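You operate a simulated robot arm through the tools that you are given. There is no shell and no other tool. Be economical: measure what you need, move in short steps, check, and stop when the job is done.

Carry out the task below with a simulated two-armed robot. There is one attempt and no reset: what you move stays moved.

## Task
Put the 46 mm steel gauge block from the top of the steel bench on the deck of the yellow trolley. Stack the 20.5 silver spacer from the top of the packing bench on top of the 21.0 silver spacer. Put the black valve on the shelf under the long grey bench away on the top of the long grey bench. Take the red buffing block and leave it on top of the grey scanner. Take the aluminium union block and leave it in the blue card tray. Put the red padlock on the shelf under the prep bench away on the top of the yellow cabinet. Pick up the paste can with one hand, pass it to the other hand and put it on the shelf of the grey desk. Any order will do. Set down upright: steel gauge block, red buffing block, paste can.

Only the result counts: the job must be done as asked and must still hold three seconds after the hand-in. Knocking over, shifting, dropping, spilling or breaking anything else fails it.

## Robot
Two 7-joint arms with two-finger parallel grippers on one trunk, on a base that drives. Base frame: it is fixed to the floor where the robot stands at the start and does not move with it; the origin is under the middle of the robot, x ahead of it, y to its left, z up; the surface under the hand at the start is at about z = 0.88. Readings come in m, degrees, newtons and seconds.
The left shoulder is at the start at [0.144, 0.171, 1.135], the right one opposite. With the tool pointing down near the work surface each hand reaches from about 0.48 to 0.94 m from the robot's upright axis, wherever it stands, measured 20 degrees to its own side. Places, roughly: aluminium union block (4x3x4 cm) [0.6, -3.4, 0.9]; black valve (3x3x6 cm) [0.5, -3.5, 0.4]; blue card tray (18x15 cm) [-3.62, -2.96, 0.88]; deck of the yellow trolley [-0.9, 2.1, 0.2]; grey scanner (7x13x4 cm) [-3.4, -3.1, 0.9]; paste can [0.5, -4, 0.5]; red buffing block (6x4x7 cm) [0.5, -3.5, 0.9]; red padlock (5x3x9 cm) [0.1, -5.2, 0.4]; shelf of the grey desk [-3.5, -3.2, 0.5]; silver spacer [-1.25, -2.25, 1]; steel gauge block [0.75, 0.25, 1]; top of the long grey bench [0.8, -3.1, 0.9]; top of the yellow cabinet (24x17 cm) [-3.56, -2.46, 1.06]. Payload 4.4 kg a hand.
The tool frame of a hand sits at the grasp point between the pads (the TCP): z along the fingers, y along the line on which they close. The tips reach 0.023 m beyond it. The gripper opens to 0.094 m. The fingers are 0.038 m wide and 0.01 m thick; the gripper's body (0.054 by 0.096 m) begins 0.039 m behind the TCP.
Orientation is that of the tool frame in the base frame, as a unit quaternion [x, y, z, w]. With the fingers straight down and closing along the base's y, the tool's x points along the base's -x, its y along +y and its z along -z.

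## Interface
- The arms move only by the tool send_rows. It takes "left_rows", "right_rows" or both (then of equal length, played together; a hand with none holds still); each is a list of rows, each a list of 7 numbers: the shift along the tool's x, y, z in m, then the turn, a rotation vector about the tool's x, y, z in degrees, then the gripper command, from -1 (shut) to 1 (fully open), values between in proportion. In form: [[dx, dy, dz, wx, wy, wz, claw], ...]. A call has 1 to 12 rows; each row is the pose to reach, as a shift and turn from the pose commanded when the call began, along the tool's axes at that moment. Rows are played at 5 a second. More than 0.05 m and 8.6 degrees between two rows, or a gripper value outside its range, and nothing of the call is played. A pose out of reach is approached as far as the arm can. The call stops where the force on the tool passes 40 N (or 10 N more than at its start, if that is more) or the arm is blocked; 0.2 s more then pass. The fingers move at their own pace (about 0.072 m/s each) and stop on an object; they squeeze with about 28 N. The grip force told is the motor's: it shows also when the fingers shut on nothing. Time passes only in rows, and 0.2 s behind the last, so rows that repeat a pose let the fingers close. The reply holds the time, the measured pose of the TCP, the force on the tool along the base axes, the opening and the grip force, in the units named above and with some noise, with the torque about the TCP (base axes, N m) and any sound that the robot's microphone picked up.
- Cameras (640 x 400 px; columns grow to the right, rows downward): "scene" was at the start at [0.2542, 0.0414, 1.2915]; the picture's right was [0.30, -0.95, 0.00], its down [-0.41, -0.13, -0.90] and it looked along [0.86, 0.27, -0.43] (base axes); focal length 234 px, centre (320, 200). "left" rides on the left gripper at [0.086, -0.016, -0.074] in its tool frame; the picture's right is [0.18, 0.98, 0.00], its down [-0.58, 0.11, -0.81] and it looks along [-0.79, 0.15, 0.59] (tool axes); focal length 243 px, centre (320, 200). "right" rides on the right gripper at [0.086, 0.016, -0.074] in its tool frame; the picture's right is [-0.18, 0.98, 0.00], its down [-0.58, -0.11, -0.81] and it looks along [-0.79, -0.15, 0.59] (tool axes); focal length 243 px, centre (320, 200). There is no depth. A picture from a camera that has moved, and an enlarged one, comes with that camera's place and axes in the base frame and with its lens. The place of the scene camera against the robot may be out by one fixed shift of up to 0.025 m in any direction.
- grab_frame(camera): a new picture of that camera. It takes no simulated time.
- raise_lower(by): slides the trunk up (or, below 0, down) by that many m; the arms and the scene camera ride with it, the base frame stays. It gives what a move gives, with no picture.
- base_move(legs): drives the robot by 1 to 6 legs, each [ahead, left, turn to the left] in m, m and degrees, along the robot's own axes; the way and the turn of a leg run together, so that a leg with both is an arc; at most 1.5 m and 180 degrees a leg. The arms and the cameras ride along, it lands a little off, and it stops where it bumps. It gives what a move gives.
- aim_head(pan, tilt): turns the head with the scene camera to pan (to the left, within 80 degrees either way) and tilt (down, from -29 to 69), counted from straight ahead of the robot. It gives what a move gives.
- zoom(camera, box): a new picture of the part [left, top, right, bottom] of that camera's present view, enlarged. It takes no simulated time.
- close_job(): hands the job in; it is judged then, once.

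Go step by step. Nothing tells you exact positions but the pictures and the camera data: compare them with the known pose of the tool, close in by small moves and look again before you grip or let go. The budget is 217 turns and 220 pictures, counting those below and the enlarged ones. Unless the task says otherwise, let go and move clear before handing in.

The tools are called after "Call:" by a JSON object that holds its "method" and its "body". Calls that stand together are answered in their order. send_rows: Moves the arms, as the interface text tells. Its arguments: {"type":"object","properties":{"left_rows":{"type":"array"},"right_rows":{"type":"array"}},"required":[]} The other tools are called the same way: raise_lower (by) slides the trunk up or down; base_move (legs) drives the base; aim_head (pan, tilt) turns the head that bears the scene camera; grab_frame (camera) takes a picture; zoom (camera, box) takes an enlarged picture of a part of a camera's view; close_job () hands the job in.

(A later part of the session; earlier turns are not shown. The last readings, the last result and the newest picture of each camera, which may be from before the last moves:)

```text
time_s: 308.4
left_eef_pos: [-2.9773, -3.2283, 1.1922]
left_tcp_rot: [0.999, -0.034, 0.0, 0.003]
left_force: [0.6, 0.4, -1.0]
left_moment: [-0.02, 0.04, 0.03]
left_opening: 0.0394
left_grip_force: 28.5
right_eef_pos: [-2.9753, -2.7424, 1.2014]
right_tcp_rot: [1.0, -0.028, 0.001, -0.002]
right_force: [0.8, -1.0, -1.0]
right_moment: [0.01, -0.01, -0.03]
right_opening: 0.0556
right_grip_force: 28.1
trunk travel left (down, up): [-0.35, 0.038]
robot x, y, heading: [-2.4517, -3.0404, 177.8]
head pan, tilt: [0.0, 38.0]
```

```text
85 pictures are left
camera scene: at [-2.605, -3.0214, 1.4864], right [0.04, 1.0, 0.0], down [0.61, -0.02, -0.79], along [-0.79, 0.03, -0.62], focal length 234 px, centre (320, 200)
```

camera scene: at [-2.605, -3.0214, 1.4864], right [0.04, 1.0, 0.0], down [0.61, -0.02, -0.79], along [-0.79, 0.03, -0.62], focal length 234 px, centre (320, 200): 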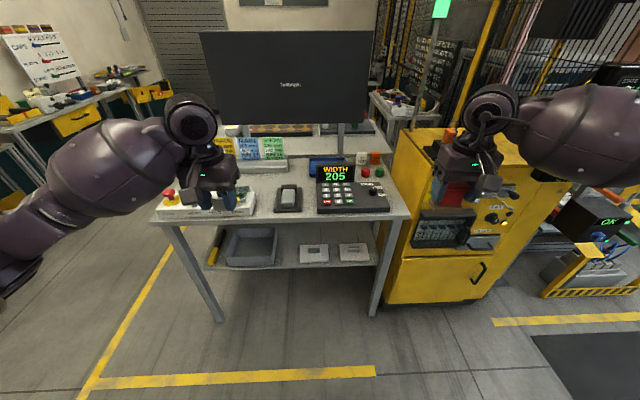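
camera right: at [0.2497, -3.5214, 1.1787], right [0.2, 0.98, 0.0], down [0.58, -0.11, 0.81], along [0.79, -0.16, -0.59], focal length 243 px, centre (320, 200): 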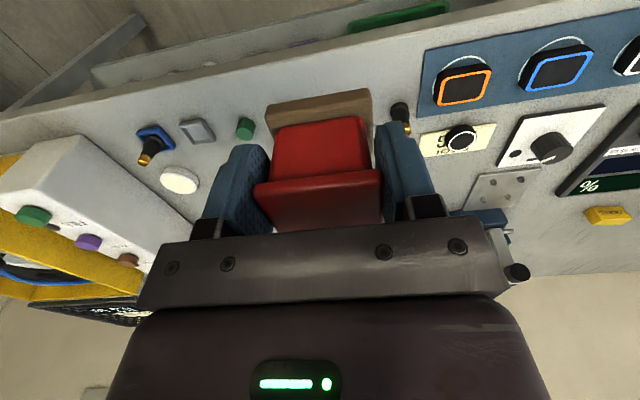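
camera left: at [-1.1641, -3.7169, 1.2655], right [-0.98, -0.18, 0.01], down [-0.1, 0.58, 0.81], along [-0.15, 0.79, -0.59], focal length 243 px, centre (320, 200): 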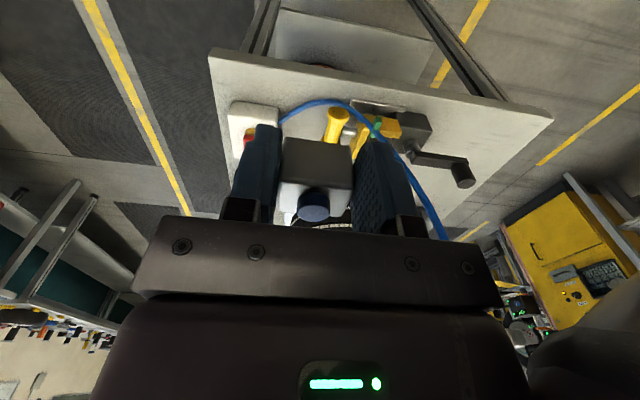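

Call:
{"method": "zoom", "body": {"camera": "scene", "box": [150, 120, 410, 275]}}

```text
2.46 times, centred on (280, 198) of scene
camera zoom: at [-2.605, -3.0214, 1.4864], right [0.04, 1.0, 0.0], down [0.61, -0.02, -0.79], along [-0.79, 0.03, -0.62], focal length 576 px, centre (418, 206)
```

zoom: 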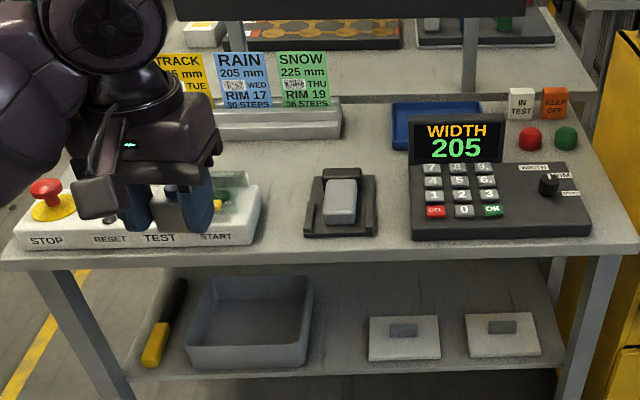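

The scanner is the grey device on the black cradle at about (−3.35, −3.12); the blue tray is behind the keypad. I position the robot for the right hand to set the red block on the scanner.

Call:
{"method": "raise_lower", "body": {"by": -0.1}}

Call:
{"method": "base_move", "body": {"legs": [[0.0, 0.27, 2.5], [0.33, 0, 0]]}}

Call:
{"method": "grab_frame", "body": {"camera": "right"}}

Call:
{"method": "grab_frame", "body": {"camera": "scene"}}

```text
time_s: 309.8
left_eef_pos: [-2.9775, -3.2295, 1.0932]
left_tcp_rot: [0.999, -0.034, -0.002, 0.004]
left_force: [0.5, -0.9, -1.2]
left_moment: [-0.01, 0.0, 0.01]
left_opening: 0.0397
left_grip_force: 28.1
right_eef_pos: [-2.9747, -2.7429, 1.1043]
right_tcp_rot: [1.0, -0.028, -0.001, -0.001]
right_force: [0.4, 0.5, -1.0]
right_moment: [-0.02, -0.01, -0.01]
right_opening: 0.0557
right_grip_force: 28.1
trunk travel left (down, up): [-0.25, 0.138]
robot x, y, heading: [-2.4551, -3.041, 177.5]
head pan, tilt: [0.0, 38.0]
```

```text
time_s: 314.6
left_eef_pos: [-3.3007, -3.5279, 1.0904]
left_tcp_rot: [1.0, -0.013, -0.001, 0.003]
left_force: [-0.2, -0.5, -1.0]
left_moment: [-0.01, 0.0, -0.04]
left_opening: 0.0397
left_grip_force: 28.3
right_eef_pos: [-3.3175, -3.0425, 1.1028]
right_tcp_rot: [1.0, -0.007, 0.0, -0.001]
right_force: [-1.0, 0.8, -1.4]
right_moment: [0.02, -0.04, 0.01]
right_opening: 0.0557
right_grip_force: 28.3
trunk travel left (down, up): [-0.25, 0.138]
robot x, y, heading: [-2.7819, -3.3156, -180.1]
head pan, tilt: [0.0, 38.0]
```

```text
83 pictures are left
camera right: at [-3.2307, -3.06, 1.1774], right [-0.2, -0.98, 0.0], down [-0.58, 0.12, 0.81], along [-0.79, 0.16, -0.59], focal length 243 px, centre (320, 200)
```

right: 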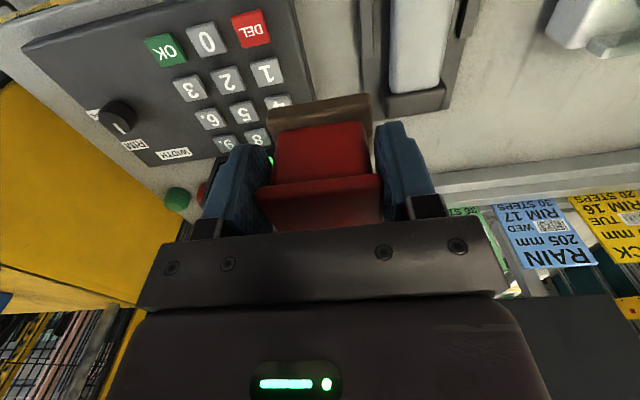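

```text
82 pictures are left
camera scene: at [-2.9708, -3.3044, 1.3821], right [0.0, 1.0, 0.0], down [0.62, 0.0, -0.79], along [-0.79, 0.0, -0.62], focal length 234 px, centre (320, 200)
```

scene: 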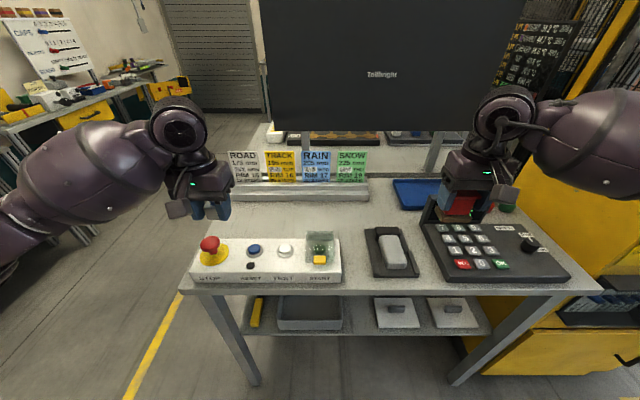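

Call:
{"method": "zoom", "body": {"camera": "scene", "box": [340, 160, 500, 290]}}

Call:
{"method": "zoom", "body": {"camera": "right", "box": [340, 0, 500, 120]}}

```text
3.08 times, centred on (420, 225) of scene
camera zoom: at [-2.9708, -3.3044, 1.3821], right [0.0, 1.0, 0.0], down [0.62, 0.0, -0.79], along [-0.79, 0.0, -0.62], focal length 720 px, centre (12, 123)
```

zoom: 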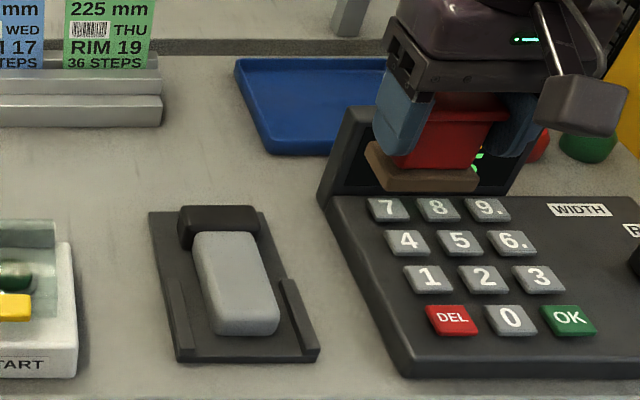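

```text
3.33 times, centred on (420, 60) of right
camera zoom: at [-3.2307, -3.06, 1.1774], right [-0.2, -0.98, 0.0], down [-0.58, 0.12, 0.81], along [-0.79, 0.16, -0.59], focal length 809 px, centre (-13, 667)
```

zoom: 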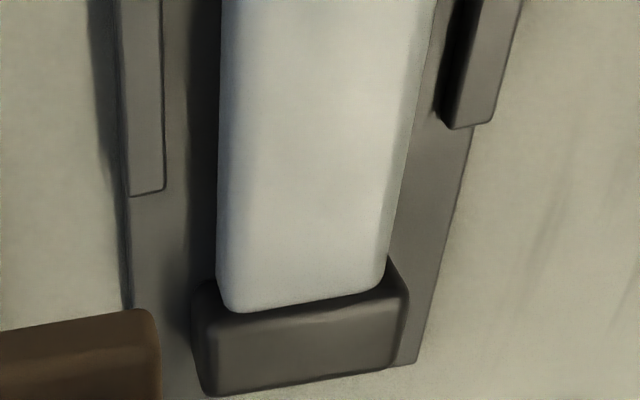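

The scanner's grey top runs x −3.39 to −3.29 at y ≈ −3.132, about 54 mm wide. I move the red block above its centre.

Call:
{"method": "send_rows", "body": {"right_rows": [[0, 0.04, 0, 0, 0, 0, -1], [-0.01, 0.075, 0, 0, 0, 0, -1], [-0.0225, 0.0895, 0.01, 0, 0, 0, -1], [-0.0225, 0.0895, 0.05, 0, 0, 0, -1], [-0.0225, 0.0895, 0.09, 0, 0, 0, -1], [-0.0225, 0.0895, 0.105, 0, 0, 0, -1], [-0.0225, 0.0895, 0.105, 0, 0, 0, -1]]}}

Call:
{"method": "grab_frame", "body": {"camera": "right"}}

Call:
{"method": "zoom", "body": {"camera": "scene", "box": [320, 150, 460, 290]}}

```text
time_s: 316.1
left_eef_pos: [-3.3004, -3.5264, 1.0918]
left_tcp_rot: [1.0, -0.013, -0.001, 0.002]
left_force: [0.2, 0.4, -1.3]
left_moment: [0.0, -0.04, 0.01]
left_opening: 0.0395
left_grip_force: 27.7
right_eef_pos: [-3.3403, -3.1293, 0.9968]
right_tcp_rot: [1.0, -0.008, 0.001, 0.0]
right_force: [-0.2, 0.0, -1.0]
right_moment: [0.02, -0.01, -0.01]
right_opening: 0.0559
right_grip_force: 28.3
trunk travel left (down, up): [-0.25, 0.138]
robot x, y, heading: [-2.7846, -3.3188, -179.8]
head pan, tilt: [0.0, 38.0]
```

```text
79 pictures are left
camera right: at [-3.253, -3.147, 1.0718], right [-0.2, -0.98, 0.0], down [-0.58, 0.12, 0.81], along [-0.79, 0.16, -0.59], focal length 243 px, centre (320, 200)
```

right: 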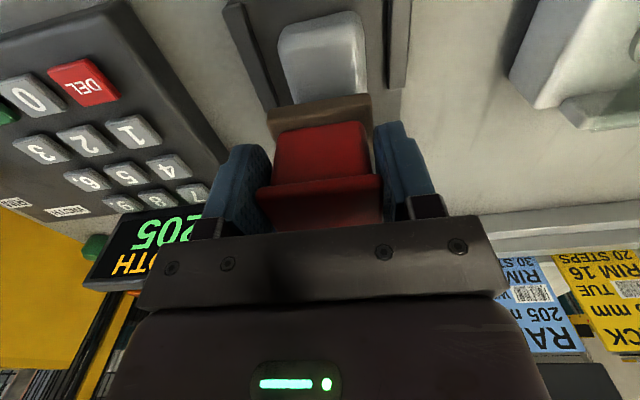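

```text
2.86 times, centred on (390, 220) of scene
camera zoom: at [-2.97, -3.3044, 1.3823], right [0.0, 1.0, 0.0], down [0.62, 0.0, -0.79], along [-0.79, 0.0, -0.62], focal length 669 px, centre (120, 143)
```

zoom: 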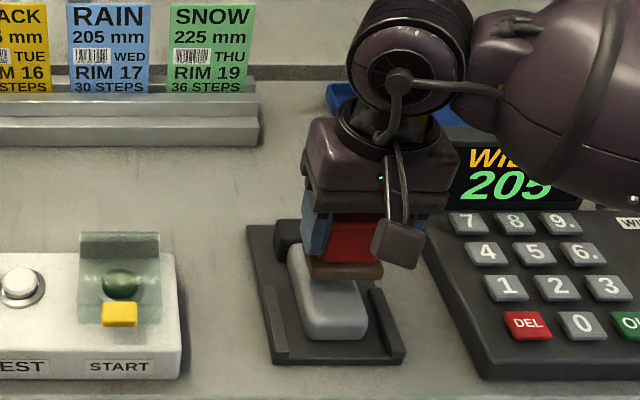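

Centred. I lower in small steps until it touches.

Call:
{"method": "send_rows", "body": {"right_rows": [[-0.004, 0.002, 0.01, 0, 0, 0, -1], [-0.004, 0.002, 0.017, 0, 0, 0, -1], [-0.004, 0.002, 0.021, 0, 0, 0, -1], [-0.004, 0.002, 0.024, 0, 0, 0, -1]]}}

Call:
{"method": "zoom", "body": {"camera": "scene", "box": [340, 190, 440, 290]}}

```text
time_s: 317.1
left_eef_pos: [-3.3012, -3.5267, 1.091]
left_tcp_rot: [1.0, -0.013, -0.001, 0.003]
left_force: [0.9, -0.4, -1.4]
left_moment: [0.02, -0.02, -0.03]
left_opening: 0.0395
left_grip_force: 27.8
right_eef_pos: [-3.3441, -3.1337, 0.9751]
right_tcp_rot: [1.0, -0.008, 0.0, -0.001]
right_force: [-0.9, 0.2, 2.3]
right_moment: [0.03, 0.06, -0.02]
right_opening: 0.0556
right_grip_force: 28.1
trunk travel left (down, up): [-0.25, 0.138]
robot x, y, heading: [-2.7825, -3.3178, -180.1]
head pan, tilt: [0.0, 38.0]
```

```text
4.00 times, centred on (390, 240) of scene
camera zoom: at [-2.9696, -3.3045, 1.3824], right [0.0, 1.0, 0.0], down [0.62, 0.0, -0.79], along [-0.79, 0.0, -0.62], focal length 937 px, centre (40, 40)
```

zoom: 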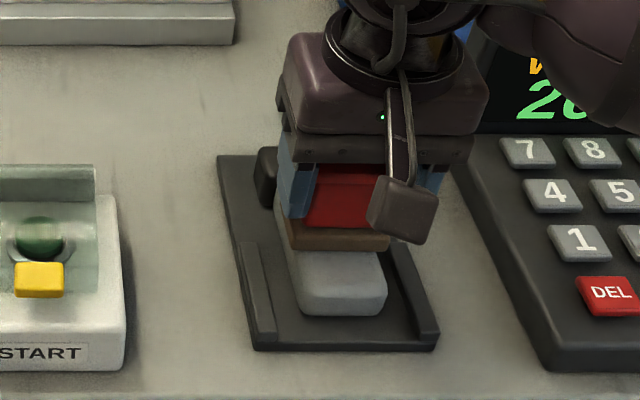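

Call:
{"method": "send_rows", "body": {"right_rows": [[0, 0, 0.0015, 0, 0, 0, -1], [0, 0, 0.0015, 0, 0, 0, 0.25], [0, 0, 0.0015, 0, 0, 0, 0.5], [0, 0, 0.0015, 0, 0, 0, 0.6], [0, 0, -0.03, 0, 0, 0, 0.6], [0, 0, -0.07, 0, 0, 0, 0.6], [0, 0, -0.11, 0, 0, 0, 0.6], [0.03, 0, -0.13, 0, 0, 0, 0.6], [0.07, 0, -0.14, 0, 0, 0, 0.6]]}}

Call:
{"method": "zoom", "body": {"camera": "scene", "box": [330, 150, 450, 290]}}

```text
time_s: 319.1
left_eef_pos: [-3.2992, -3.527, 1.092]
left_tcp_rot: [1.0, -0.013, -0.001, 0.002]
left_force: [0.6, 0.2, -0.4]
left_moment: [-0.02, 0.02, 0.01]
left_opening: 0.0396
left_grip_force: 28.7
right_eef_pos: [-3.2721, -3.1363, 1.1136]
right_tcp_rot: [1.0, -0.009, 0.001, 0.0]
right_force: [-0.2, 0.1, -0.6]
right_moment: [0.02, 0.01, 0.0]
right_opening: 0.075
right_grip_force: 0.1
trunk travel left (down, up): [-0.25, 0.138]
robot x, y, heading: [-2.786, -3.3187, -179.9]
head pan, tilt: [0.0, 38.0]
```

```text
2.86 times, centred on (390, 220) of scene
camera zoom: at [-2.9692, -3.3044, 1.3824], right [0.0, 1.0, 0.0], down [0.62, 0.0, -0.79], along [-0.79, 0.0, -0.62], focal length 669 px, centre (120, 143)
```

zoom: 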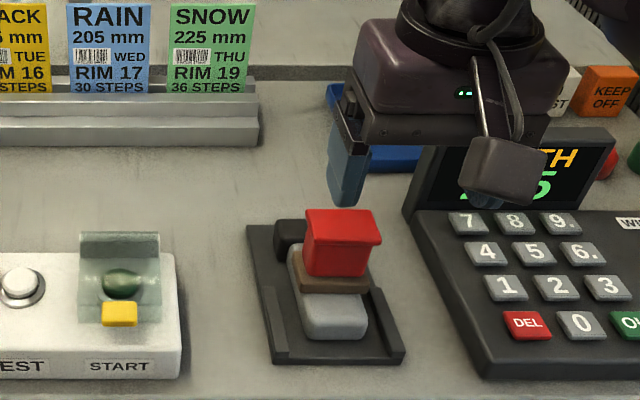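

The red block stands on the scanner. Now the union block for the blue tray: I raise a bit, back off 0.2, shift 0.6 m to the right, and look.

Call:
{"method": "raise_lower", "body": {"by": 0.08}}

Call:
{"method": "base_move", "body": {"legs": [[-0.25, 0, 0], [0, -0.6, 0]]}}

Call:
{"method": "grab_frame", "body": {"camera": "scene"}}

```text
time_s: 320.3
left_eef_pos: [-3.3007, -3.5278, 1.1704]
left_tcp_rot: [1.0, -0.014, 0.0, 0.004]
left_force: [-1.2, 0.0, -1.7]
left_moment: [-0.01, -0.02, 0.02]
left_opening: 0.0397
left_grip_force: 28.1
right_eef_pos: [-3.2754, -3.1339, 1.1924]
right_tcp_rot: [1.0, -0.008, 0.001, -0.002]
right_force: [0.3, 0.3, 0.1]
right_moment: [-0.03, 0.05, -0.01]
right_opening: 0.0751
right_grip_force: 0.1
trunk travel left (down, up): [-0.33, 0.058]
robot x, y, heading: [-2.7833, -3.318, -179.8]
head pan, tilt: [0.0, 38.0]
```

```text
time_s: 327.5
left_eef_pos: [-3.0421, -2.9226, 1.172]
left_tcp_rot: [1.0, -0.017, -0.001, 0.002]
left_force: [-0.7, -1.3, -1.2]
left_moment: [0.02, -0.05, 0.01]
left_opening: 0.0395
left_grip_force: 28.3
right_eef_pos: [-3.0142, -2.5298, 1.1932]
right_tcp_rot: [1.0, -0.012, 0.001, -0.001]
right_force: [0.9, 0.9, 0.5]
right_moment: [0.0, 0.02, -0.03]
right_opening: 0.0749
right_grip_force: 0.0
trunk travel left (down, up): [-0.33, 0.058]
robot x, y, heading: [-2.5229, -2.7188, 179.7]
head pan, tilt: [0.0, 38.0]
```

```text
75 pictures are left
camera scene: at [-2.6783, -2.7021, 1.466], right [0.01, 1.0, 0.0], down [0.62, 0.0, -0.79], along [-0.79, 0.0, -0.62], focal length 234 px, centre (320, 200)
```

scene: 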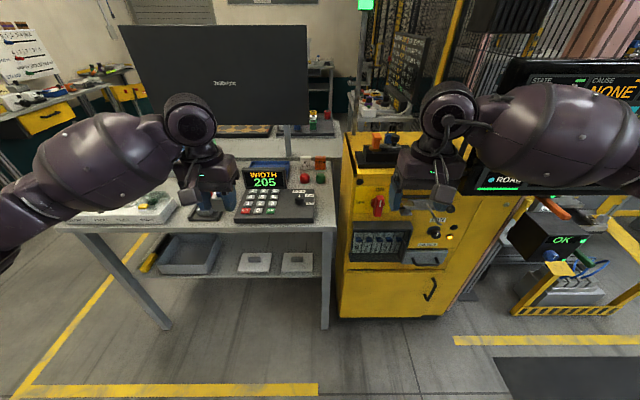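

I drive 0.28 m in, pulling the right hand back so it stays off the cabinet, and look with the left camera.

Call:
{"method": "send_rows", "body": {"right_rows": [[0.03, -0.02, 0, 0, 0, 0, 0.6], [0.06, -0.04, 0, 0, 0, 0, 0.6], [0.06, -0.08, 0, 0, 0, 0, 0.6]]}}

Call:
{"method": "base_move", "body": {"legs": [[0.28, 0, 0]]}}

Call:
{"method": "send_rows", "body": {"left_rows": [[-0.04, 0.01, 0, 0, 0, 0, -1], [-0.08, 0.02, 0, 0, 0, 0, -1], [-0.12, 0.03, 0, 0, 0, 0, -1], [-0.16, 0.04, 0.01, 0, 0, 0, -1], [-0.2, 0.04, 0.02, 0, 0, 0, -1], [-0.2, 0.04, 0.02, 0, 0, 0, -1]]}}

Call:
{"method": "grab_frame", "body": {"camera": "left"}}

Call:
{"method": "grab_frame", "body": {"camera": "scene"}}

```text
time_s: 328.3
left_eef_pos: [-3.0403, -2.9215, 1.1718]
left_tcp_rot: [1.0, -0.016, -0.002, 0.004]
left_force: [-0.1, 0.0, -0.2]
left_moment: [-0.03, -0.01, -0.02]
left_opening: 0.0396
left_grip_force: 28.1
right_eef_pos: [-2.9502, -2.4509, 1.1942]
right_tcp_rot: [1.0, -0.011, 0.0, 0.0]
right_force: [-0.8, -0.3, 0.6]
right_moment: [0.01, -0.01, -0.04]
right_opening: 0.0751
right_grip_force: 0.1
trunk travel left (down, up): [-0.33, 0.058]
robot x, y, heading: [-2.5241, -2.7157, 179.6]
head pan, tilt: [0.0, 38.0]
```

```text
time_s: 330.0
left_eef_pos: [-3.2664, -2.9194, 1.1712]
left_tcp_rot: [1.0, -0.019, -0.003, 0.002]
left_force: [-0.5, -0.9, -2.0]
left_moment: [0.02, -0.01, 0.0]
left_opening: 0.0394
left_grip_force: 28.6
right_eef_pos: [-3.1657, -2.4512, 1.1947]
right_tcp_rot: [1.0, -0.006, 0.003, -0.002]
right_force: [0.3, 0.9, 0.6]
right_moment: [-0.01, 0.02, -0.01]
right_opening: 0.0751
right_grip_force: 0.1
trunk travel left (down, up): [-0.33, 0.058]
robot x, y, heading: [-2.748, -2.7145, 179.5]
head pan, tilt: [0.0, 38.0]
stopped in leg 1: the robot was blocked; the commanded pose is now the measured one
```

```text
time_s: 331.4
left_eef_pos: [-3.4678, -2.9554, 1.1568]
left_tcp_rot: [1.0, -0.018, -0.003, 0.003]
left_force: [0.4, 0.4, -1.3]
left_moment: [0.03, -0.02, 0.0]
left_opening: 0.0396
left_grip_force: 27.7
right_eef_pos: [-3.1665, -2.4515, 1.1958]
right_tcp_rot: [1.0, -0.006, 0.003, -0.002]
right_force: [0.6, 0.6, -0.3]
right_moment: [0.01, -0.02, 0.0]
right_opening: 0.0752
right_grip_force: 0.0
trunk travel left (down, up): [-0.33, 0.058]
robot x, y, heading: [-2.7531, -2.718, 179.7]
head pan, tilt: [0.0, 38.0]
```

```text
74 pictures are left
camera left: at [-3.381, -2.9422, 1.2302], right [0.15, -0.99, 0.0], down [-0.58, -0.08, 0.81], along [-0.8, -0.12, -0.59], focal length 243 px, centre (320, 200)
```

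left: 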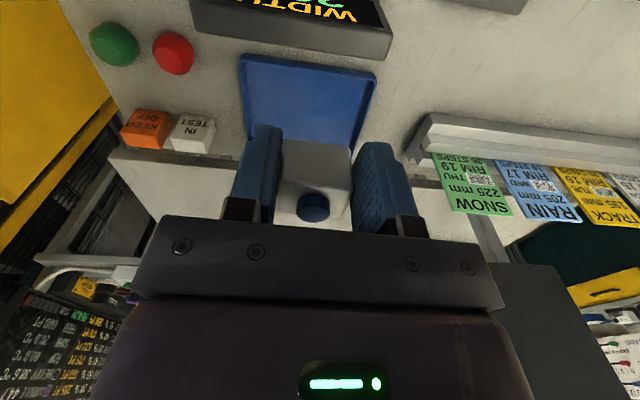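

```text
73 pictures are left
camera scene: at [-2.8994, -2.7019, 1.4668], right [0.01, 1.0, 0.0], down [0.61, 0.0, -0.79], along [-0.79, 0.01, -0.61], focal length 234 px, centre (320, 200)
```

scene: 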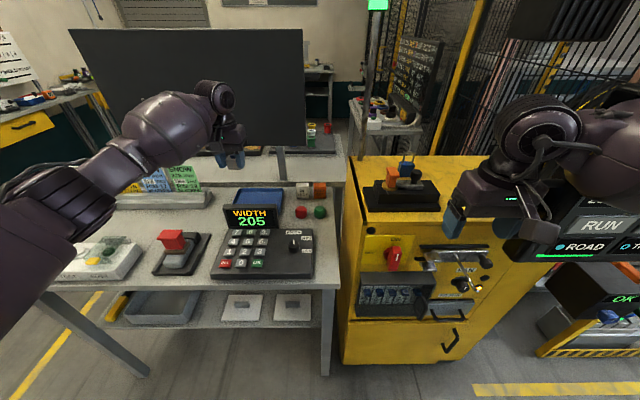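

The tray spans x −3.545 to −3.695, y −2.864 to −3.048. I raise the hands, lower the trunk for reach, ease the base back 2 cm, and extend over the tray.

Call:
{"method": "base_move", "body": {"legs": [[-0.02, 0, 0]]}}

Call:
{"method": "send_rows", "body": {"left_rows": [[0, 0, -0.04, 0, 0, 0, -1], [0, 0, -0.08, 0, 0, 0, -1], [0, 0, -0.1, 0, 0, 0, -1]], "right_rows": [[0.01, 0, -0.04, 0, 0, 0, 0.6], [0.03, 0, -0.08, 0, 0, 0, 0.6], [0.05, 0, -0.1, 0, 0, 0, 0.6]]}}

Call:
{"method": "raise_lower", "body": {"by": -0.17}}

Call:
{"method": "send_rows", "body": {"left_rows": [[-0.04, 0, 0, 0, 0, 0, -1], [-0.08, 0, 0, 0, 0, 0, -1], [-0.12, 0, 0, 0, 0, 0, -1], [-0.165, 0, 0, 0, 0, 0, -1], [-0.165, 0, 0.0, 0, 0, 0, -1]]}}

Call:
{"method": "grab_frame", "body": {"camera": "left"}}

Call:
{"method": "grab_frame", "body": {"camera": "scene"}}

```text
time_s: 332.2
left_eef_pos: [-3.4524, -2.9553, 1.1534]
left_tcp_rot: [1.0, -0.018, 0.0, 0.002]
left_force: [0.7, 1.0, -1.4]
left_moment: [0.01, -0.01, 0.0]
left_opening: 0.0396
left_grip_force: 27.8
right_eef_pos: [-3.1519, -2.4519, 1.1924]
right_tcp_rot: [1.0, -0.006, 0.005, -0.002]
right_force: [0.2, 0.0, -0.9]
right_moment: [0.03, -0.02, 0.02]
right_opening: 0.0753
right_grip_force: 0.0
trunk travel left (down, up): [-0.33, 0.058]
robot x, y, heading: [-2.7313, -2.7147, 179.5]
head pan, tilt: [0.0, 38.0]
```

```text
time_s: 333.0
left_eef_pos: [-3.4524, -2.9538, 1.256]
left_tcp_rot: [1.0, -0.019, 0.0, 0.002]
left_force: [0.5, 0.1, -0.9]
left_moment: [0.02, -0.02, 0.0]
left_opening: 0.0393
left_grip_force: 28.1
right_eef_pos: [-3.0995, -2.4519, 1.2942]
right_tcp_rot: [1.0, -0.006, 0.006, -0.002]
right_force: [0.6, -0.5, 0.0]
right_moment: [0.01, -0.01, -0.01]
right_opening: 0.0753
right_grip_force: 0.0
trunk travel left (down, up): [-0.33, 0.058]
robot x, y, heading: [-2.7285, -2.7188, 179.4]
head pan, tilt: [0.0, 38.0]
```

```text
time_s: 334.9
left_eef_pos: [-3.4431, -2.9547, 1.0922]
left_tcp_rot: [1.0, -0.019, -0.007, 0.002]
left_force: [-0.3, -0.3, -0.7]
left_moment: [0.0, -0.06, 0.0]
left_opening: 0.0396
left_grip_force: 28.2
right_eef_pos: [-3.121, -2.4535, 1.0913]
right_tcp_rot: [0.998, -0.007, 0.065, -0.004]
right_force: [0.5, 0.2, -0.6]
right_moment: [0.0, 0.04, -0.01]
right_opening: 0.075
right_grip_force: 0.1
trunk travel left (down, up): [-0.16, 0.228]
robot x, y, heading: [-2.728, -2.7162, 179.4]
head pan, tilt: [0.0, 38.0]
```

```text
time_s: 336.1
left_eef_pos: [-3.6055, -2.9491, 1.0919]
left_tcp_rot: [1.0, -0.02, -0.007, 0.003]
left_force: [1.0, -0.9, -1.0]
left_moment: [0.04, 0.0, -0.01]
left_opening: 0.0396
left_grip_force: 27.8
left hand out of reach, approached as far as the arm can: row 4, 5
right_eef_pos: [-3.119, -2.4543, 1.0881]
right_tcp_rot: [0.998, -0.004, 0.068, -0.003]
right_force: [-1.5, 0.1, 0.7]
right_moment: [-0.01, -0.04, -0.01]
right_opening: 0.0753
right_grip_force: 0.0
trunk travel left (down, up): [-0.16, 0.228]
robot x, y, heading: [-2.7281, -2.7167, 179.4]
head pan, tilt: [0.0, 38.0]
```

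```text
72 pictures are left
camera left: at [-3.5163, -2.9367, 1.1653], right [0.15, -0.99, 0.0], down [-0.57, -0.08, 0.82], along [-0.81, -0.12, -0.58], focal length 243 px, centre (320, 200)
```

left: 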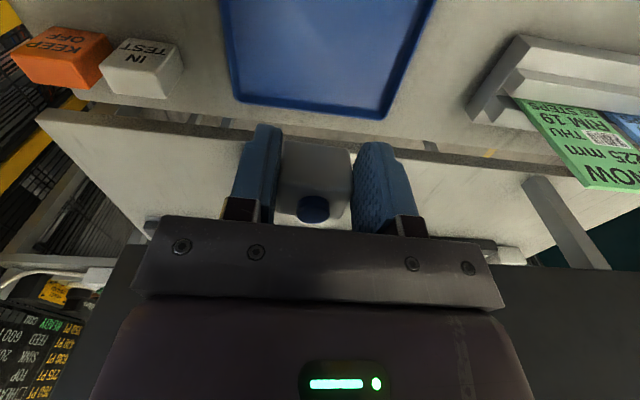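

```text
71 pictures are left
camera scene: at [-2.9827, -2.7021, 1.2861], right [0.01, 1.0, 0.0], down [0.61, 0.0, -0.79], along [-0.79, 0.01, -0.61], focal length 234 px, centre (320, 200)
```

scene: 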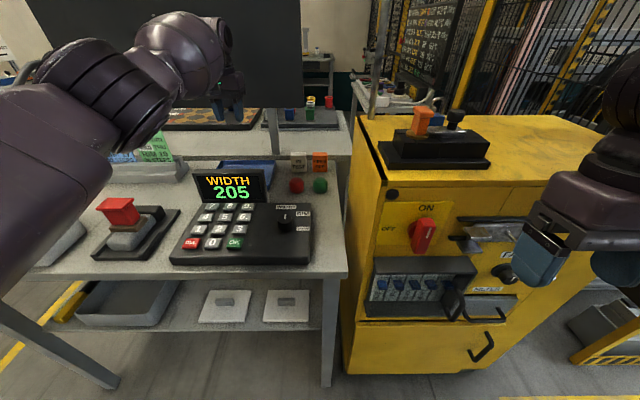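

The hand is over the tray. I lower while moving slightly deeper, to keep the bracket off the display.

Call:
{"method": "send_rows", "body": {"left_rows": [[-0.01, 0.003, 0.03, 0, 0, 0, -1], [-0.03, 0.005, 0.06, 0, 0, 0, -1], [-0.035, 0.007, 0.09, 0, 0, 0, -1], [-0.035, 0.007, 0.09, 0, 0, 0, -1]]}}

Call:
{"method": "grab_frame", "body": {"camera": "left"}}

Call:
{"method": "zoom", "body": {"camera": "scene", "box": [120, 60, 320, 220]}}

```text
time_s: 337.1
left_eef_pos: [-3.6086, -2.9586, 0.9995]
left_tcp_rot: [1.0, -0.018, -0.006, 0.002]
left_force: [-0.1, 0.3, -0.5]
left_moment: [0.04, -0.03, 0.03]
left_opening: 0.0396
left_grip_force: 27.9
left hand out of reach, approached as far as the arm can: row 1, 2, 3, 4
right_eef_pos: [-3.1189, -2.4542, 1.0888]
right_tcp_rot: [0.998, -0.004, 0.069, -0.004]
right_force: [0.0, -0.4, 0.6]
right_moment: [0.05, -0.01, 0.01]
right_opening: 0.0751
right_grip_force: 0.0
trunk travel left (down, up): [-0.16, 0.228]
robot x, y, heading: [-2.7298, -2.7166, 179.1]
head pan, tilt: [0.0, 38.0]
```

```text
70 pictures are left
camera left: at [-3.5211, -2.9456, 1.0717], right [0.15, -0.99, 0.0], down [-0.57, -0.08, 0.81], along [-0.8, -0.12, -0.58], focal length 243 px, centre (320, 200)
```

left: 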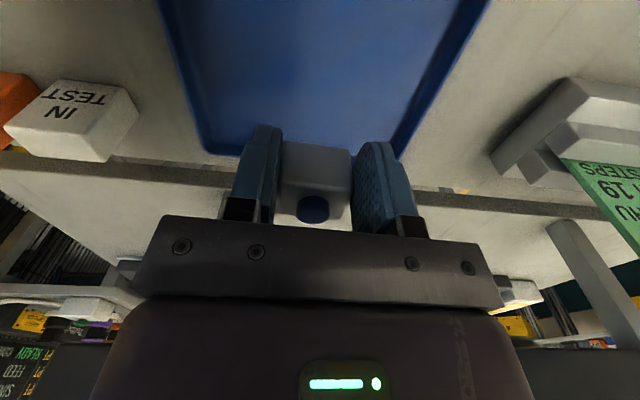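

```text
2.50 times, centred on (220, 140) of scene
camera zoom: at [-2.9827, -2.702, 1.2861], right [0.01, 1.0, 0.0], down [0.61, 0.0, -0.79], along [-0.79, 0.01, -0.61], focal length 585 px, centre (570, 350)
```

zoom: 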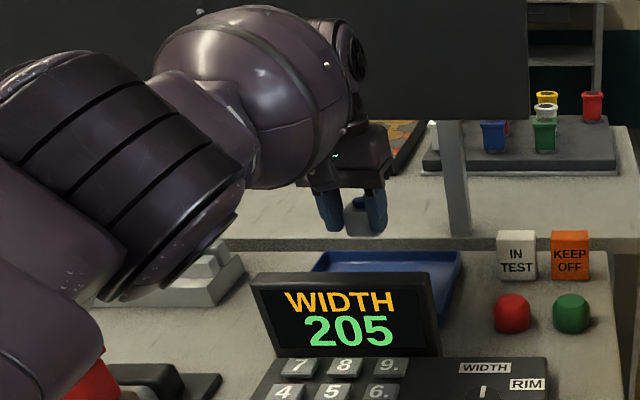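

The elbow hangs close to the red block. I lower 3 cm and watch it.

Call:
{"method": "send_rows", "body": {"left_rows": [[0, 0, 0.015, 0, 0, 0, -1], [0, 0, 0.03, 0, 0, 0, -1], [0, 0, 0.03, 0, 0, 0, -1]]}}

Call:
{"method": "aim_head", "body": {"pan": 25, "tilt": 40}}

Call:
{"method": "grab_frame", "body": {"camera": "scene"}}

```text
time_s: 337.9
left_eef_pos: [-3.6082, -2.9594, 0.9702]
left_tcp_rot: [1.0, -0.019, -0.006, 0.002]
left_force: [-0.5, -0.2, -0.6]
left_moment: [0.0, -0.01, -0.01]
left_opening: 0.0394
left_grip_force: 28.0
right_eef_pos: [-3.1188, -2.4542, 1.0883]
right_tcp_rot: [0.998, -0.004, 0.069, -0.004]
right_force: [-0.1, -0.6, -1.0]
right_moment: [0.0, -0.01, -0.02]
right_opening: 0.075
right_grip_force: 0.1
trunk travel left (down, up): [-0.16, 0.228]
robot x, y, heading: [-2.7291, -2.7136, 179.7]
head pan, tilt: [0.0, 38.0]
```

```text
time_s: 338.8
left_eef_pos: [-3.6087, -2.9594, 0.9707]
left_tcp_rot: [1.0, -0.018, -0.007, 0.003]
left_force: [0.6, -0.6, -1.7]
left_moment: [0.03, -0.05, 0.0]
left_opening: 0.0395
left_grip_force: 27.7
right_eef_pos: [-3.1184, -2.4532, 1.088]
right_tcp_rot: [0.998, -0.004, 0.068, -0.004]
right_force: [0.3, -0.7, 0.4]
right_moment: [0.01, 0.0, 0.01]
right_opening: 0.0752
right_grip_force: 0.0
trunk travel left (down, up): [-0.16, 0.228]
robot x, y, heading: [-2.7326, -2.7187, 179.6]
head pan, tilt: [25.0, 40.0]
```

```text
68 pictures are left
camera scene: at [-2.9739, -2.738, 1.2829], right [-0.41, 0.91, 0.01], down [0.58, 0.27, -0.77], along [-0.7, -0.32, -0.64], focal length 234 px, centre (320, 200)
```

scene: 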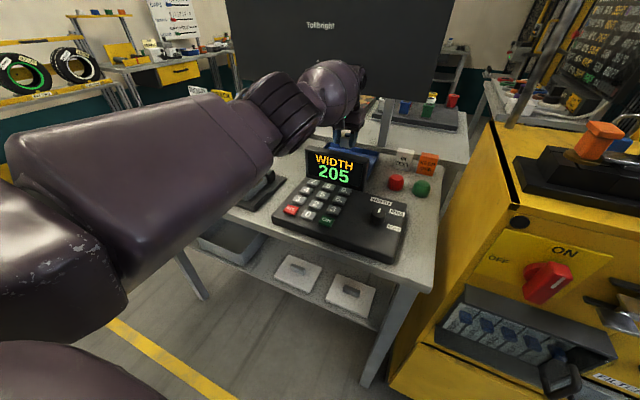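

By my estimate the elbow's underside is at about z 1.04, above the red block's 0.99. I lower the last centimetres.

Call:
{"method": "send_rows", "body": {"left_rows": [[0, 0, 0.015, 0, 0, 0, -1], [0, 0, 0.03, 0, 0, 0, -1], [0, 0, 0.038, 0, 0, 0, -1], [0, 0, 0.042, 0, 0, 0, -1]]}}

Call:
{"method": "grab_frame", "body": {"camera": "left"}}

```text
time_s: 339.8
left_eef_pos: [-3.6039, -2.9619, 0.9292]
left_tcp_rot: [1.0, -0.019, -0.005, 0.003]
left_force: [0.2, 0.5, -0.4]
left_moment: [-0.01, -0.02, -0.02]
left_opening: 0.0395
left_grip_force: 28.0
left hand out of reach, approached as far as the arm can: row 1, 2, 3, 4
right_eef_pos: [-3.1192, -2.4529, 1.0885]
right_tcp_rot: [0.998, -0.003, 0.069, -0.004]
right_force: [-0.5, 0.4, 0.2]
right_moment: [0.0, -0.03, 0.0]
right_opening: 0.0751
right_grip_force: 0.1
trunk travel left (down, up): [-0.16, 0.228]
robot x, y, heading: [-2.7288, -2.7186, 179.5]
head pan, tilt: [25.0, 40.0]
```

```text
67 pictures are left
camera left: at [-3.5167, -2.9489, 1.0019], right [0.15, -0.99, 0.0], down [-0.58, -0.08, 0.81], along [-0.8, -0.12, -0.58], focal length 243 px, centre (320, 200)
```

left: 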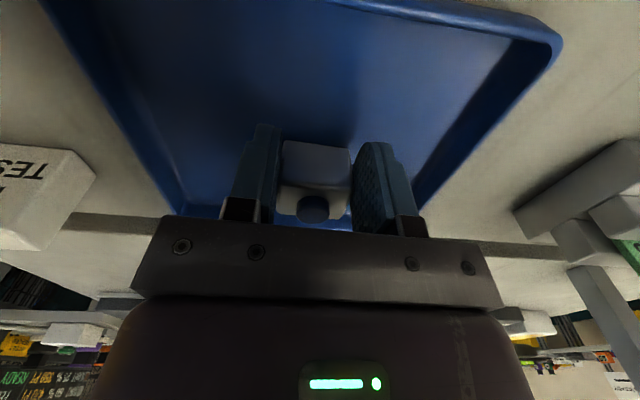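

Almost down; a few millimetres more until contact.

Call:
{"method": "send_rows", "body": {"left_rows": [[0.002, 0, 0.003, 0, 0, 0, -1], [0.002, 0, 0.005, 0, 0, 0, -1], [0.002, 0, 0.007, 0, 0, 0, -1]]}}

```text
time_s: 340.6
left_eef_pos: [-3.6018, -2.9616, 0.9209]
left_tcp_rot: [1.0, -0.018, -0.006, 0.002]
left_force: [-0.8, 0.0, -1.2]
left_moment: [-0.01, 0.01, 0.0]
left_opening: 0.0396
left_grip_force: 27.8
right_eef_pos: [-3.1186, -2.4542, 1.087]
right_tcp_rot: [0.998, -0.003, 0.069, -0.003]
right_force: [-0.3, 0.4, -0.4]
right_moment: [0.01, 0.02, -0.01]
right_opening: 0.0751
right_grip_force: 0.0
trunk travel left (down, up): [-0.16, 0.228]
robot x, y, heading: [-2.7298, -2.7148, 179.5]
head pan, tilt: [25.0, 40.0]
```

Call:
{"method": "send_rows", "body": {"left_rows": [[0, 0, 0.002, 0, 0, 0, -1], [0, 0, 0.004, 0, 0, 0, -1], [0, 0, 0.0055, 0, 0, 0, -1]]}}

```text
time_s: 341.4
left_eef_pos: [-3.603, -2.9607, 0.9198]
left_tcp_rot: [1.0, -0.018, -0.007, 0.002]
left_force: [4.5, 1.2, 17.9]
left_moment: [0.09, -0.08, 0.02]
left_opening: 0.0397
left_grip_force: 28.8
right_eef_pos: [-3.1183, -2.4541, 1.0871]
right_tcp_rot: [0.998, -0.002, 0.07, -0.004]
right_force: [0.1, 0.7, -0.3]
right_moment: [0.03, 0.03, 0.0]
right_opening: 0.0749
right_grip_force: 0.0
trunk travel left (down, up): [-0.16, 0.228]
robot x, y, heading: [-2.7293, -2.7169, 179.2]
head pan, tilt: [25.0, 40.0]
```

Contact at 18 N. I release, lift straight up, and then retract.

Call:
{"method": "send_rows", "body": {"left_rows": [[0, 0, -0.003, 0, 0, 0, -0.1], [0, 0, -0.003, 0, 0, 0, 0.2], [0, 0, -0.003, 0, 0, 0, 0.3], [0, 0, -0.04, 0, 0, 0, 0.3], [0, 0, -0.08, 0, 0, 0, 0.3], [0, 0, -0.12, 0, 0, 0, 0.3], [0.0, 0, -0.16, 0, 0, 0, 0.3], [0.03, 0, -0.19, 0, 0, 0, 0.3], [0.07, 0, -0.2, 0, 0, 0, 0.3], [0.11, 0, -0.2, 0, 0, 0, 0.3], [0.15, 0, -0.2, 0, 0, 0, 0.3]]}}

Call:
{"method": "grab_frame", "body": {"camera": "left"}}

Call:
{"method": "grab_frame", "body": {"camera": "scene"}}

```text
time_s: 343.8
left_eef_pos: [-3.4538, -2.9666, 1.1141]
left_tcp_rot: [1.0, -0.017, -0.004, 0.003]
left_force: [-0.2, 1.2, 0.1]
left_moment: [0.02, -0.02, 0.01]
left_opening: 0.0609
left_grip_force: 0.0
right_eef_pos: [-3.1184, -2.4533, 1.0872]
right_tcp_rot: [0.998, -0.003, 0.069, -0.004]
right_force: [-0.5, -0.2, 0.1]
right_moment: [0.0, 0.0, 0.02]
right_opening: 0.0755
right_grip_force: 0.1
trunk travel left (down, up): [-0.16, 0.228]
robot x, y, heading: [-2.7287, -2.7185, 179.5]
head pan, tilt: [25.0, 40.0]
```

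```text
66 pictures are left
camera left: at [-3.3654, -2.9539, 1.1876], right [0.15, -0.99, 0.0], down [-0.58, -0.08, 0.81], along [-0.8, -0.12, -0.58], focal length 243 px, centre (320, 200)
```

left: 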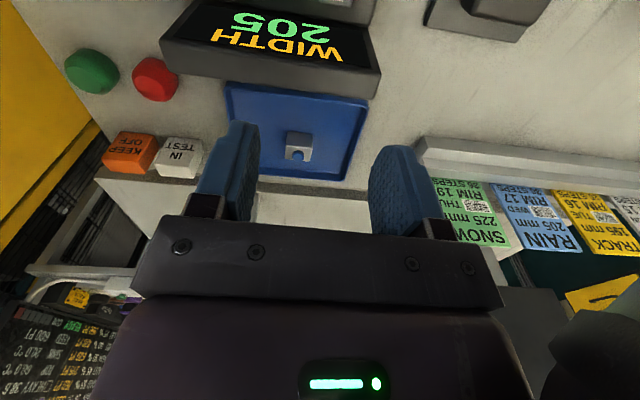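

```text
65 pictures are left
camera scene: at [-2.9743, -2.738, 1.2828], right [-0.41, 0.91, 0.01], down [0.58, 0.27, -0.77], along [-0.7, -0.32, -0.64], focal length 234 px, centre (320, 200)
```

scene: 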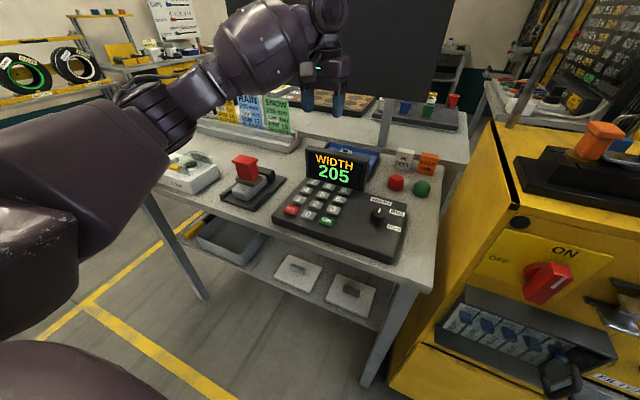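

The union lies in the blue tray and the red block still stands. Now the second trip, for the paste can and padlock: I pull the left hand in and retrace the route.

Call:
{"method": "send_rows", "body": {"left_rows": [[0.04, 0, -0.01, 0, 0, 0, 0.3], [0.08, 0, -0.02, 0, 0, 0, 0.3], [0.12, 0, -0.03, 0, 0, 0, 0.3], [0.16, 0, -0.03, 0, 0, 0, 0.3], [0.2, 0.02, -0.03, 0, 0, 0, 0.3]]}}

Call:
{"method": "base_move", "body": {"legs": [[-0.28, 0, 0], [0, 0, -89.5], [-1.4, 0, 0]]}}

Call:
{"method": "aim_head", "body": {"pan": -60, "tilt": 25}}

Call:
{"method": "grab_frame", "body": {"camera": "scene"}}

```text
time_s: 345.0
left_eef_pos: [-3.2508, -2.991, 1.1431]
left_tcp_rot: [1.0, -0.018, -0.005, 0.001]
left_force: [0.3, 0.4, -0.1]
left_moment: [0.0, -0.01, 0.02]
left_opening: 0.0611
left_grip_force: 0.0
right_eef_pos: [-3.1183, -2.4527, 1.0877]
right_tcp_rot: [0.998, -0.003, 0.069, -0.004]
right_force: [0.1, -0.1, 0.3]
right_moment: [-0.03, 0.0, 0.0]
right_opening: 0.0754
right_grip_force: 0.0
trunk travel left (down, up): [-0.16, 0.228]
robot x, y, heading: [-2.7303, -2.7151, 179.4]
head pan, tilt: [25.0, 40.0]
```

```text
time_s: 357.2
left_eef_pos: [-2.7345, -3.5472, 1.1375]
left_tcp_rot: [-0.684, 0.73, 0.001, -0.002]
left_force: [0.6, -0.3, 0.2]
left_moment: [0.02, 0.02, -0.01]
left_opening: 0.0611
left_grip_force: 0.1
right_eef_pos: [-2.201, -3.693, 1.083]
right_tcp_rot: [-0.691, 0.719, -0.054, -0.052]
right_force: [0.2, 0.1, -0.6]
right_moment: [0.02, -0.03, 0.0]
right_opening: 0.0751
right_grip_force: 0.0
trunk travel left (down, up): [-0.16, 0.228]
robot x, y, heading: [-2.476, -4.0874, 87.9]
head pan, tilt: [25.0, 40.0]
```

```text
time_s: 358.8
left_eef_pos: [-2.7337, -3.5476, 1.1371]
left_tcp_rot: [-0.684, 0.73, 0.002, -0.001]
left_force: [-0.1, -0.2, 0.1]
left_moment: [-0.01, 0.01, -0.03]
left_opening: 0.0613
left_grip_force: 0.0
right_eef_pos: [-2.1996, -3.6937, 1.0834]
right_tcp_rot: [-0.692, 0.718, -0.054, -0.053]
right_force: [-0.5, 0.4, -0.4]
right_moment: [0.0, 0.0, -0.05]
right_opening: 0.0752
right_grip_force: 0.1
trunk travel left (down, up): [-0.16, 0.228]
robot x, y, heading: [-2.4767, -4.0861, 88.1]
head pan, tilt: [-60.0, 25.0]
```

```text
64 pictures are left
camera scene: at [-2.4004, -3.8619, 1.3036], right [0.47, -0.88, 0.0], down [-0.37, -0.2, -0.91], along [0.8, 0.42, -0.42], focal length 234 px, centre (320, 200)
```

scene: 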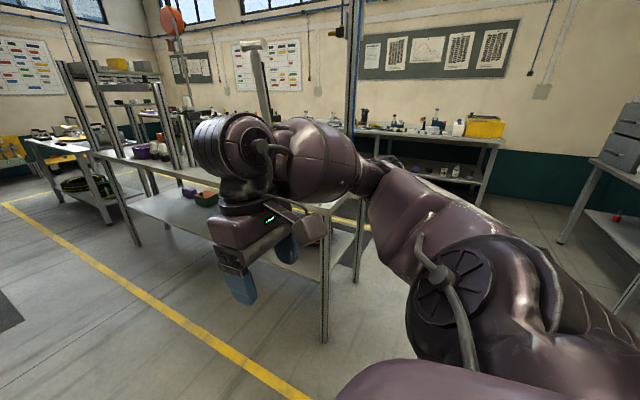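

Call:
{"method": "base_move", "body": {"legs": [[-0.13, 0, 2], [0, -1.4, 0], [0, -0.68, 0], [0, 0, -90]]}}

Call:
{"method": "aim_head", "body": {"pan": 0, "tilt": 40}}

Call:
{"method": "grab_frame", "body": {"camera": "scene"}}

```text
time_s: 382.2
left_eef_pos: [0.1676, -4.0752, 1.1377]
left_tcp_rot: [0.058, 0.998, 0.002, 0.001]
left_force: [0.1, 0.4, -0.4]
left_moment: [-0.01, 0.02, -0.04]
left_opening: 0.0609
left_grip_force: 0.1
right_eef_pos: [-0.0058, -4.5998, 1.0829]
right_tcp_rot: [0.044, 0.996, 0.0, -0.075]
right_force: [0.8, -1.2, -0.5]
right_moment: [-0.01, 0.02, -0.03]
right_opening: 0.075
right_grip_force: 0.1
trunk travel left (down, up): [-0.16, 0.228]
robot x, y, heading: [-0.3853, -4.3036, -5.2]
head pan, tilt: [-60.0, 25.0]
```

```text
time_s: 383.5
left_eef_pos: [0.1679, -4.0752, 1.1388]
left_tcp_rot: [0.057, 0.998, 0.003, 0.0]
left_force: [-0.4, 0.0, 0.6]
left_moment: [0.01, 0.03, -0.01]
left_opening: 0.061
left_grip_force: 0.1
right_eef_pos: [-0.0056, -4.6009, 1.0838]
right_tcp_rot: [0.045, 0.996, 0.0, -0.075]
right_force: [0.1, -0.9, 0.1]
right_moment: [0.04, 0.0, 0.0]
right_opening: 0.0752
right_grip_force: 0.1
trunk travel left (down, up): [-0.16, 0.228]
robot x, y, heading: [-0.3859, -4.3025, -4.8]
head pan, tilt: [0.0, 40.0]
```

```text
63 pictures are left
camera scene: at [-0.1446, -4.3135, 1.2803], right [-0.09, -1.0, 0.0], down [-0.64, 0.06, -0.77], along [0.76, -0.07, -0.64], focal length 234 px, centre (320, 200)
```

scene: 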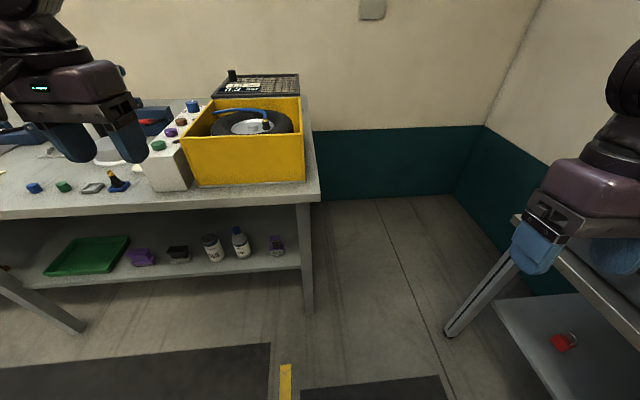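

The paste can is ahead and the red padlock sits on the prep bench's shelf to the right. I move north for room, lower the trunk, and take both arms to the low posture.

Call:
{"method": "base_move", "body": {"legs": [[0, 0.52, 5]]}}

Call:
{"method": "raise_lower", "body": {"by": -0.16}}

Call:
{"method": "send_rows", "body": {"left_rows": [[0.017, 0.031, 0.027, 0, 0, 0, 1], [0.034, 0.062, 0.054, 0, 0, 0, 1], [0.051, 0.093, 0.081, 0, 0, 0, 1], [0.068, 0.124, 0.108, 0, 0, 0, 1], [0.085, 0.155, 0.135, 0, 0, 0, 1], [0.102, 0.186, 0.162, 0, 0, 0, 1], [0.119, 0.217, 0.189, 0, 0, 0, 1], [0.136, 0.248, 0.216, 0, 0, 0, 1], [0.153, 0.279, 0.243, 0, 0, 0, 1], [0.17, 0.31, 0.27, 0, 0, 0, 1], [0.187, 0.34, 0.297, 0, 0, 0, 1], [0.19, 0.34, 0.3, 0, 0, 0, 1]], "right_rows": [[0.003, -0.029, 0.022, 0, -1, 0, 1], [0.006, -0.058, 0.044, 0, -2, 0, 1], [0.009, -0.087, 0.066, 0, -3, 0, 1], [0.012, -0.116, 0.088, 0, -4, 0, 1], [0.015, -0.145, 0.11, 0, -5, 0, 1], [0.018, -0.174, 0.132, 0, -6, 0, 1], [0.021, -0.203, 0.154, 0, -7, 0, 1], [0.024, -0.232, 0.176, 0, -8, 0, 1], [0.027, -0.261, 0.198, 0, -8.6, 0, 1], [0.03, -0.29, 0.22, 0, -8.6, 0, 1], [0.035, -0.315, 0.24, 0, -8.6, 0, 1], [0.035, -0.32, 0.243, 0, -8.6, 0, 1]]}}

Call:
{"method": "aim_head", "body": {"pan": 50, "tilt": 45}}

Call:
{"method": "grab_frame", "body": {"camera": "scene"}}

Call:
{"method": "aim_head", "body": {"pan": -50, "tilt": 45}}

Call:
{"method": "grab_frame", "body": {"camera": "scene"}}

```text
time_s: 388.5
left_eef_pos: [0.1683, -3.5225, 1.1379]
left_tcp_rot: [0.014, 1.0, 0.002, 0.0]
left_force: [0.3, -0.7, 0.0]
left_moment: [-0.04, 0.01, 0.0]
left_opening: 0.0611
left_grip_force: 0.0
right_eef_pos: [0.0408, -4.0592, 1.0821]
right_tcp_rot: [0.002, 0.997, -0.003, -0.075]
right_force: [0.5, 0.2, -0.3]
right_moment: [-0.03, 0.01, 0.01]
right_opening: 0.075
right_grip_force: 0.0
trunk travel left (down, up): [-0.16, 0.228]
robot x, y, heading: [-0.3619, -3.7996, 0.1]
head pan, tilt: [0.0, 40.0]
```

```text
time_s: 390.3
left_eef_pos: [0.1665, -3.5212, 0.9798]
left_tcp_rot: [0.014, 1.0, 0.002, 0.002]
left_force: [1.3, 0.6, 0.0]
left_moment: [0.03, 0.0, -0.01]
left_opening: 0.0612
left_grip_force: 0.1
right_eef_pos: [0.0772, -4.0608, 0.7925]
right_tcp_rot: [0.002, 0.943, -0.002, -0.331]
right_force: [-0.2, -0.8, 0.0]
right_moment: [-0.02, -0.01, 0.0]
right_opening: 0.0753
right_grip_force: 0.1
trunk travel left (down, up): [0.0, 0.388]
robot x, y, heading: [-0.3595, -3.8005, 0.2]
head pan, tilt: [0.0, 40.0]
```

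```text
time_s: 392.9
left_eef_pos: [-0.0115, -3.1759, 0.6812]
left_tcp_rot: [0.014, 1.0, 0.002, 0.0]
left_force: [0.0, -0.3, 0.0]
left_moment: [0.0, -0.03, -0.03]
left_opening: 0.0939
left_grip_force: 0.1
left hand out of reach, approached as far as the arm can: row 3, 4
right_eef_pos: [-0.1029, -4.3823, 0.6286]
right_tcp_rot: [0.002, 0.966, -0.003, -0.259]
right_force: [-0.3, 0.7, 0.7]
right_moment: [-0.01, -0.01, -0.01]
right_opening: 0.0941
right_grip_force: 0.2
right hand out of reach, approached as far as the arm can: row 1
trunk travel left (down, up): [0.0, 0.388]
robot x, y, heading: [-0.3607, -3.8006, 0.0]
head pan, tilt: [0.0, 40.0]
```

```text
time_s: 394.1
left_eef_pos: [-0.0115, -3.176, 0.6814]
left_tcp_rot: [0.015, 1.0, 0.003, 0.001]
left_force: [0.0, -0.4, 0.7]
left_moment: [0.01, 0.01, -0.01]
left_opening: 0.0944
left_grip_force: 0.1
right_eef_pos: [-0.1025, -4.3822, 0.6283]
right_tcp_rot: [0.001, 0.966, -0.003, -0.26]
right_force: [-0.2, 0.1, -0.4]
right_moment: [0.03, 0.04, 0.0]
right_opening: 0.094
right_grip_force: 0.1
trunk travel left (down, up): [0.0, 0.388]
robot x, y, heading: [-0.3659, -3.8029, 0.1]
head pan, tilt: [50.0, 45.0]
```

```text
62 pictures are left
camera scene: at [-0.0154, -3.7237, 1.0788], right [0.77, -0.64, 0.0], down [-0.46, -0.54, -0.71], along [0.46, 0.54, -0.71], focal length 234 px, centre (320, 200)
```

scene: 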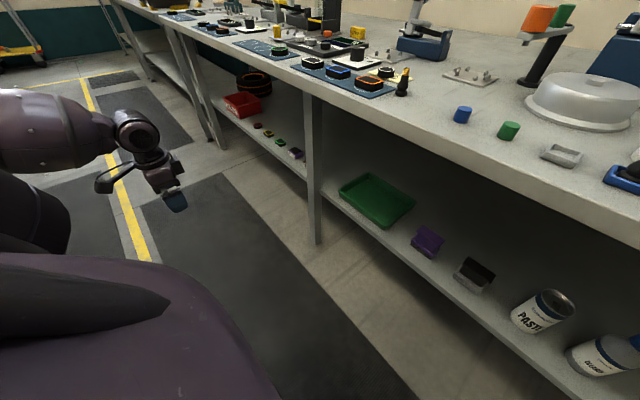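

```text
time_s: 395.9
left_eef_pos: [-0.0131, -3.1769, 0.6817]
left_tcp_rot: [0.014, 1.0, 0.003, 0.0]
left_force: [0.0, 0.5, -0.5]
left_moment: [0.04, -0.01, 0.01]
left_opening: 0.0937
left_grip_force: 0.1
right_eef_pos: [-0.1015, -4.3822, 0.6282]
right_tcp_rot: [0.002, 0.966, -0.002, -0.259]
right_force: [0.3, -0.4, 0.8]
right_moment: [-0.01, 0.03, 0.0]
right_opening: 0.0943
right_grip_force: 0.1
trunk travel left (down, up): [0.0, 0.388]
robot x, y, heading: [-0.3632, -3.8003, -0.2]
head pan, tilt: [-50.0, 45.0]
```

```text
61 pictures are left
camera scene: at [-0.0154, -3.8482, 1.0788], right [-0.77, -0.64, 0.0], down [-0.45, 0.54, -0.71], along [0.45, -0.54, -0.71], focal length 234 px, centre (320, 200)
```

scene: 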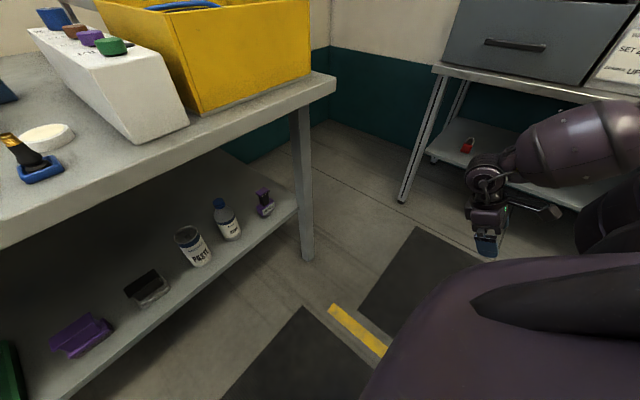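

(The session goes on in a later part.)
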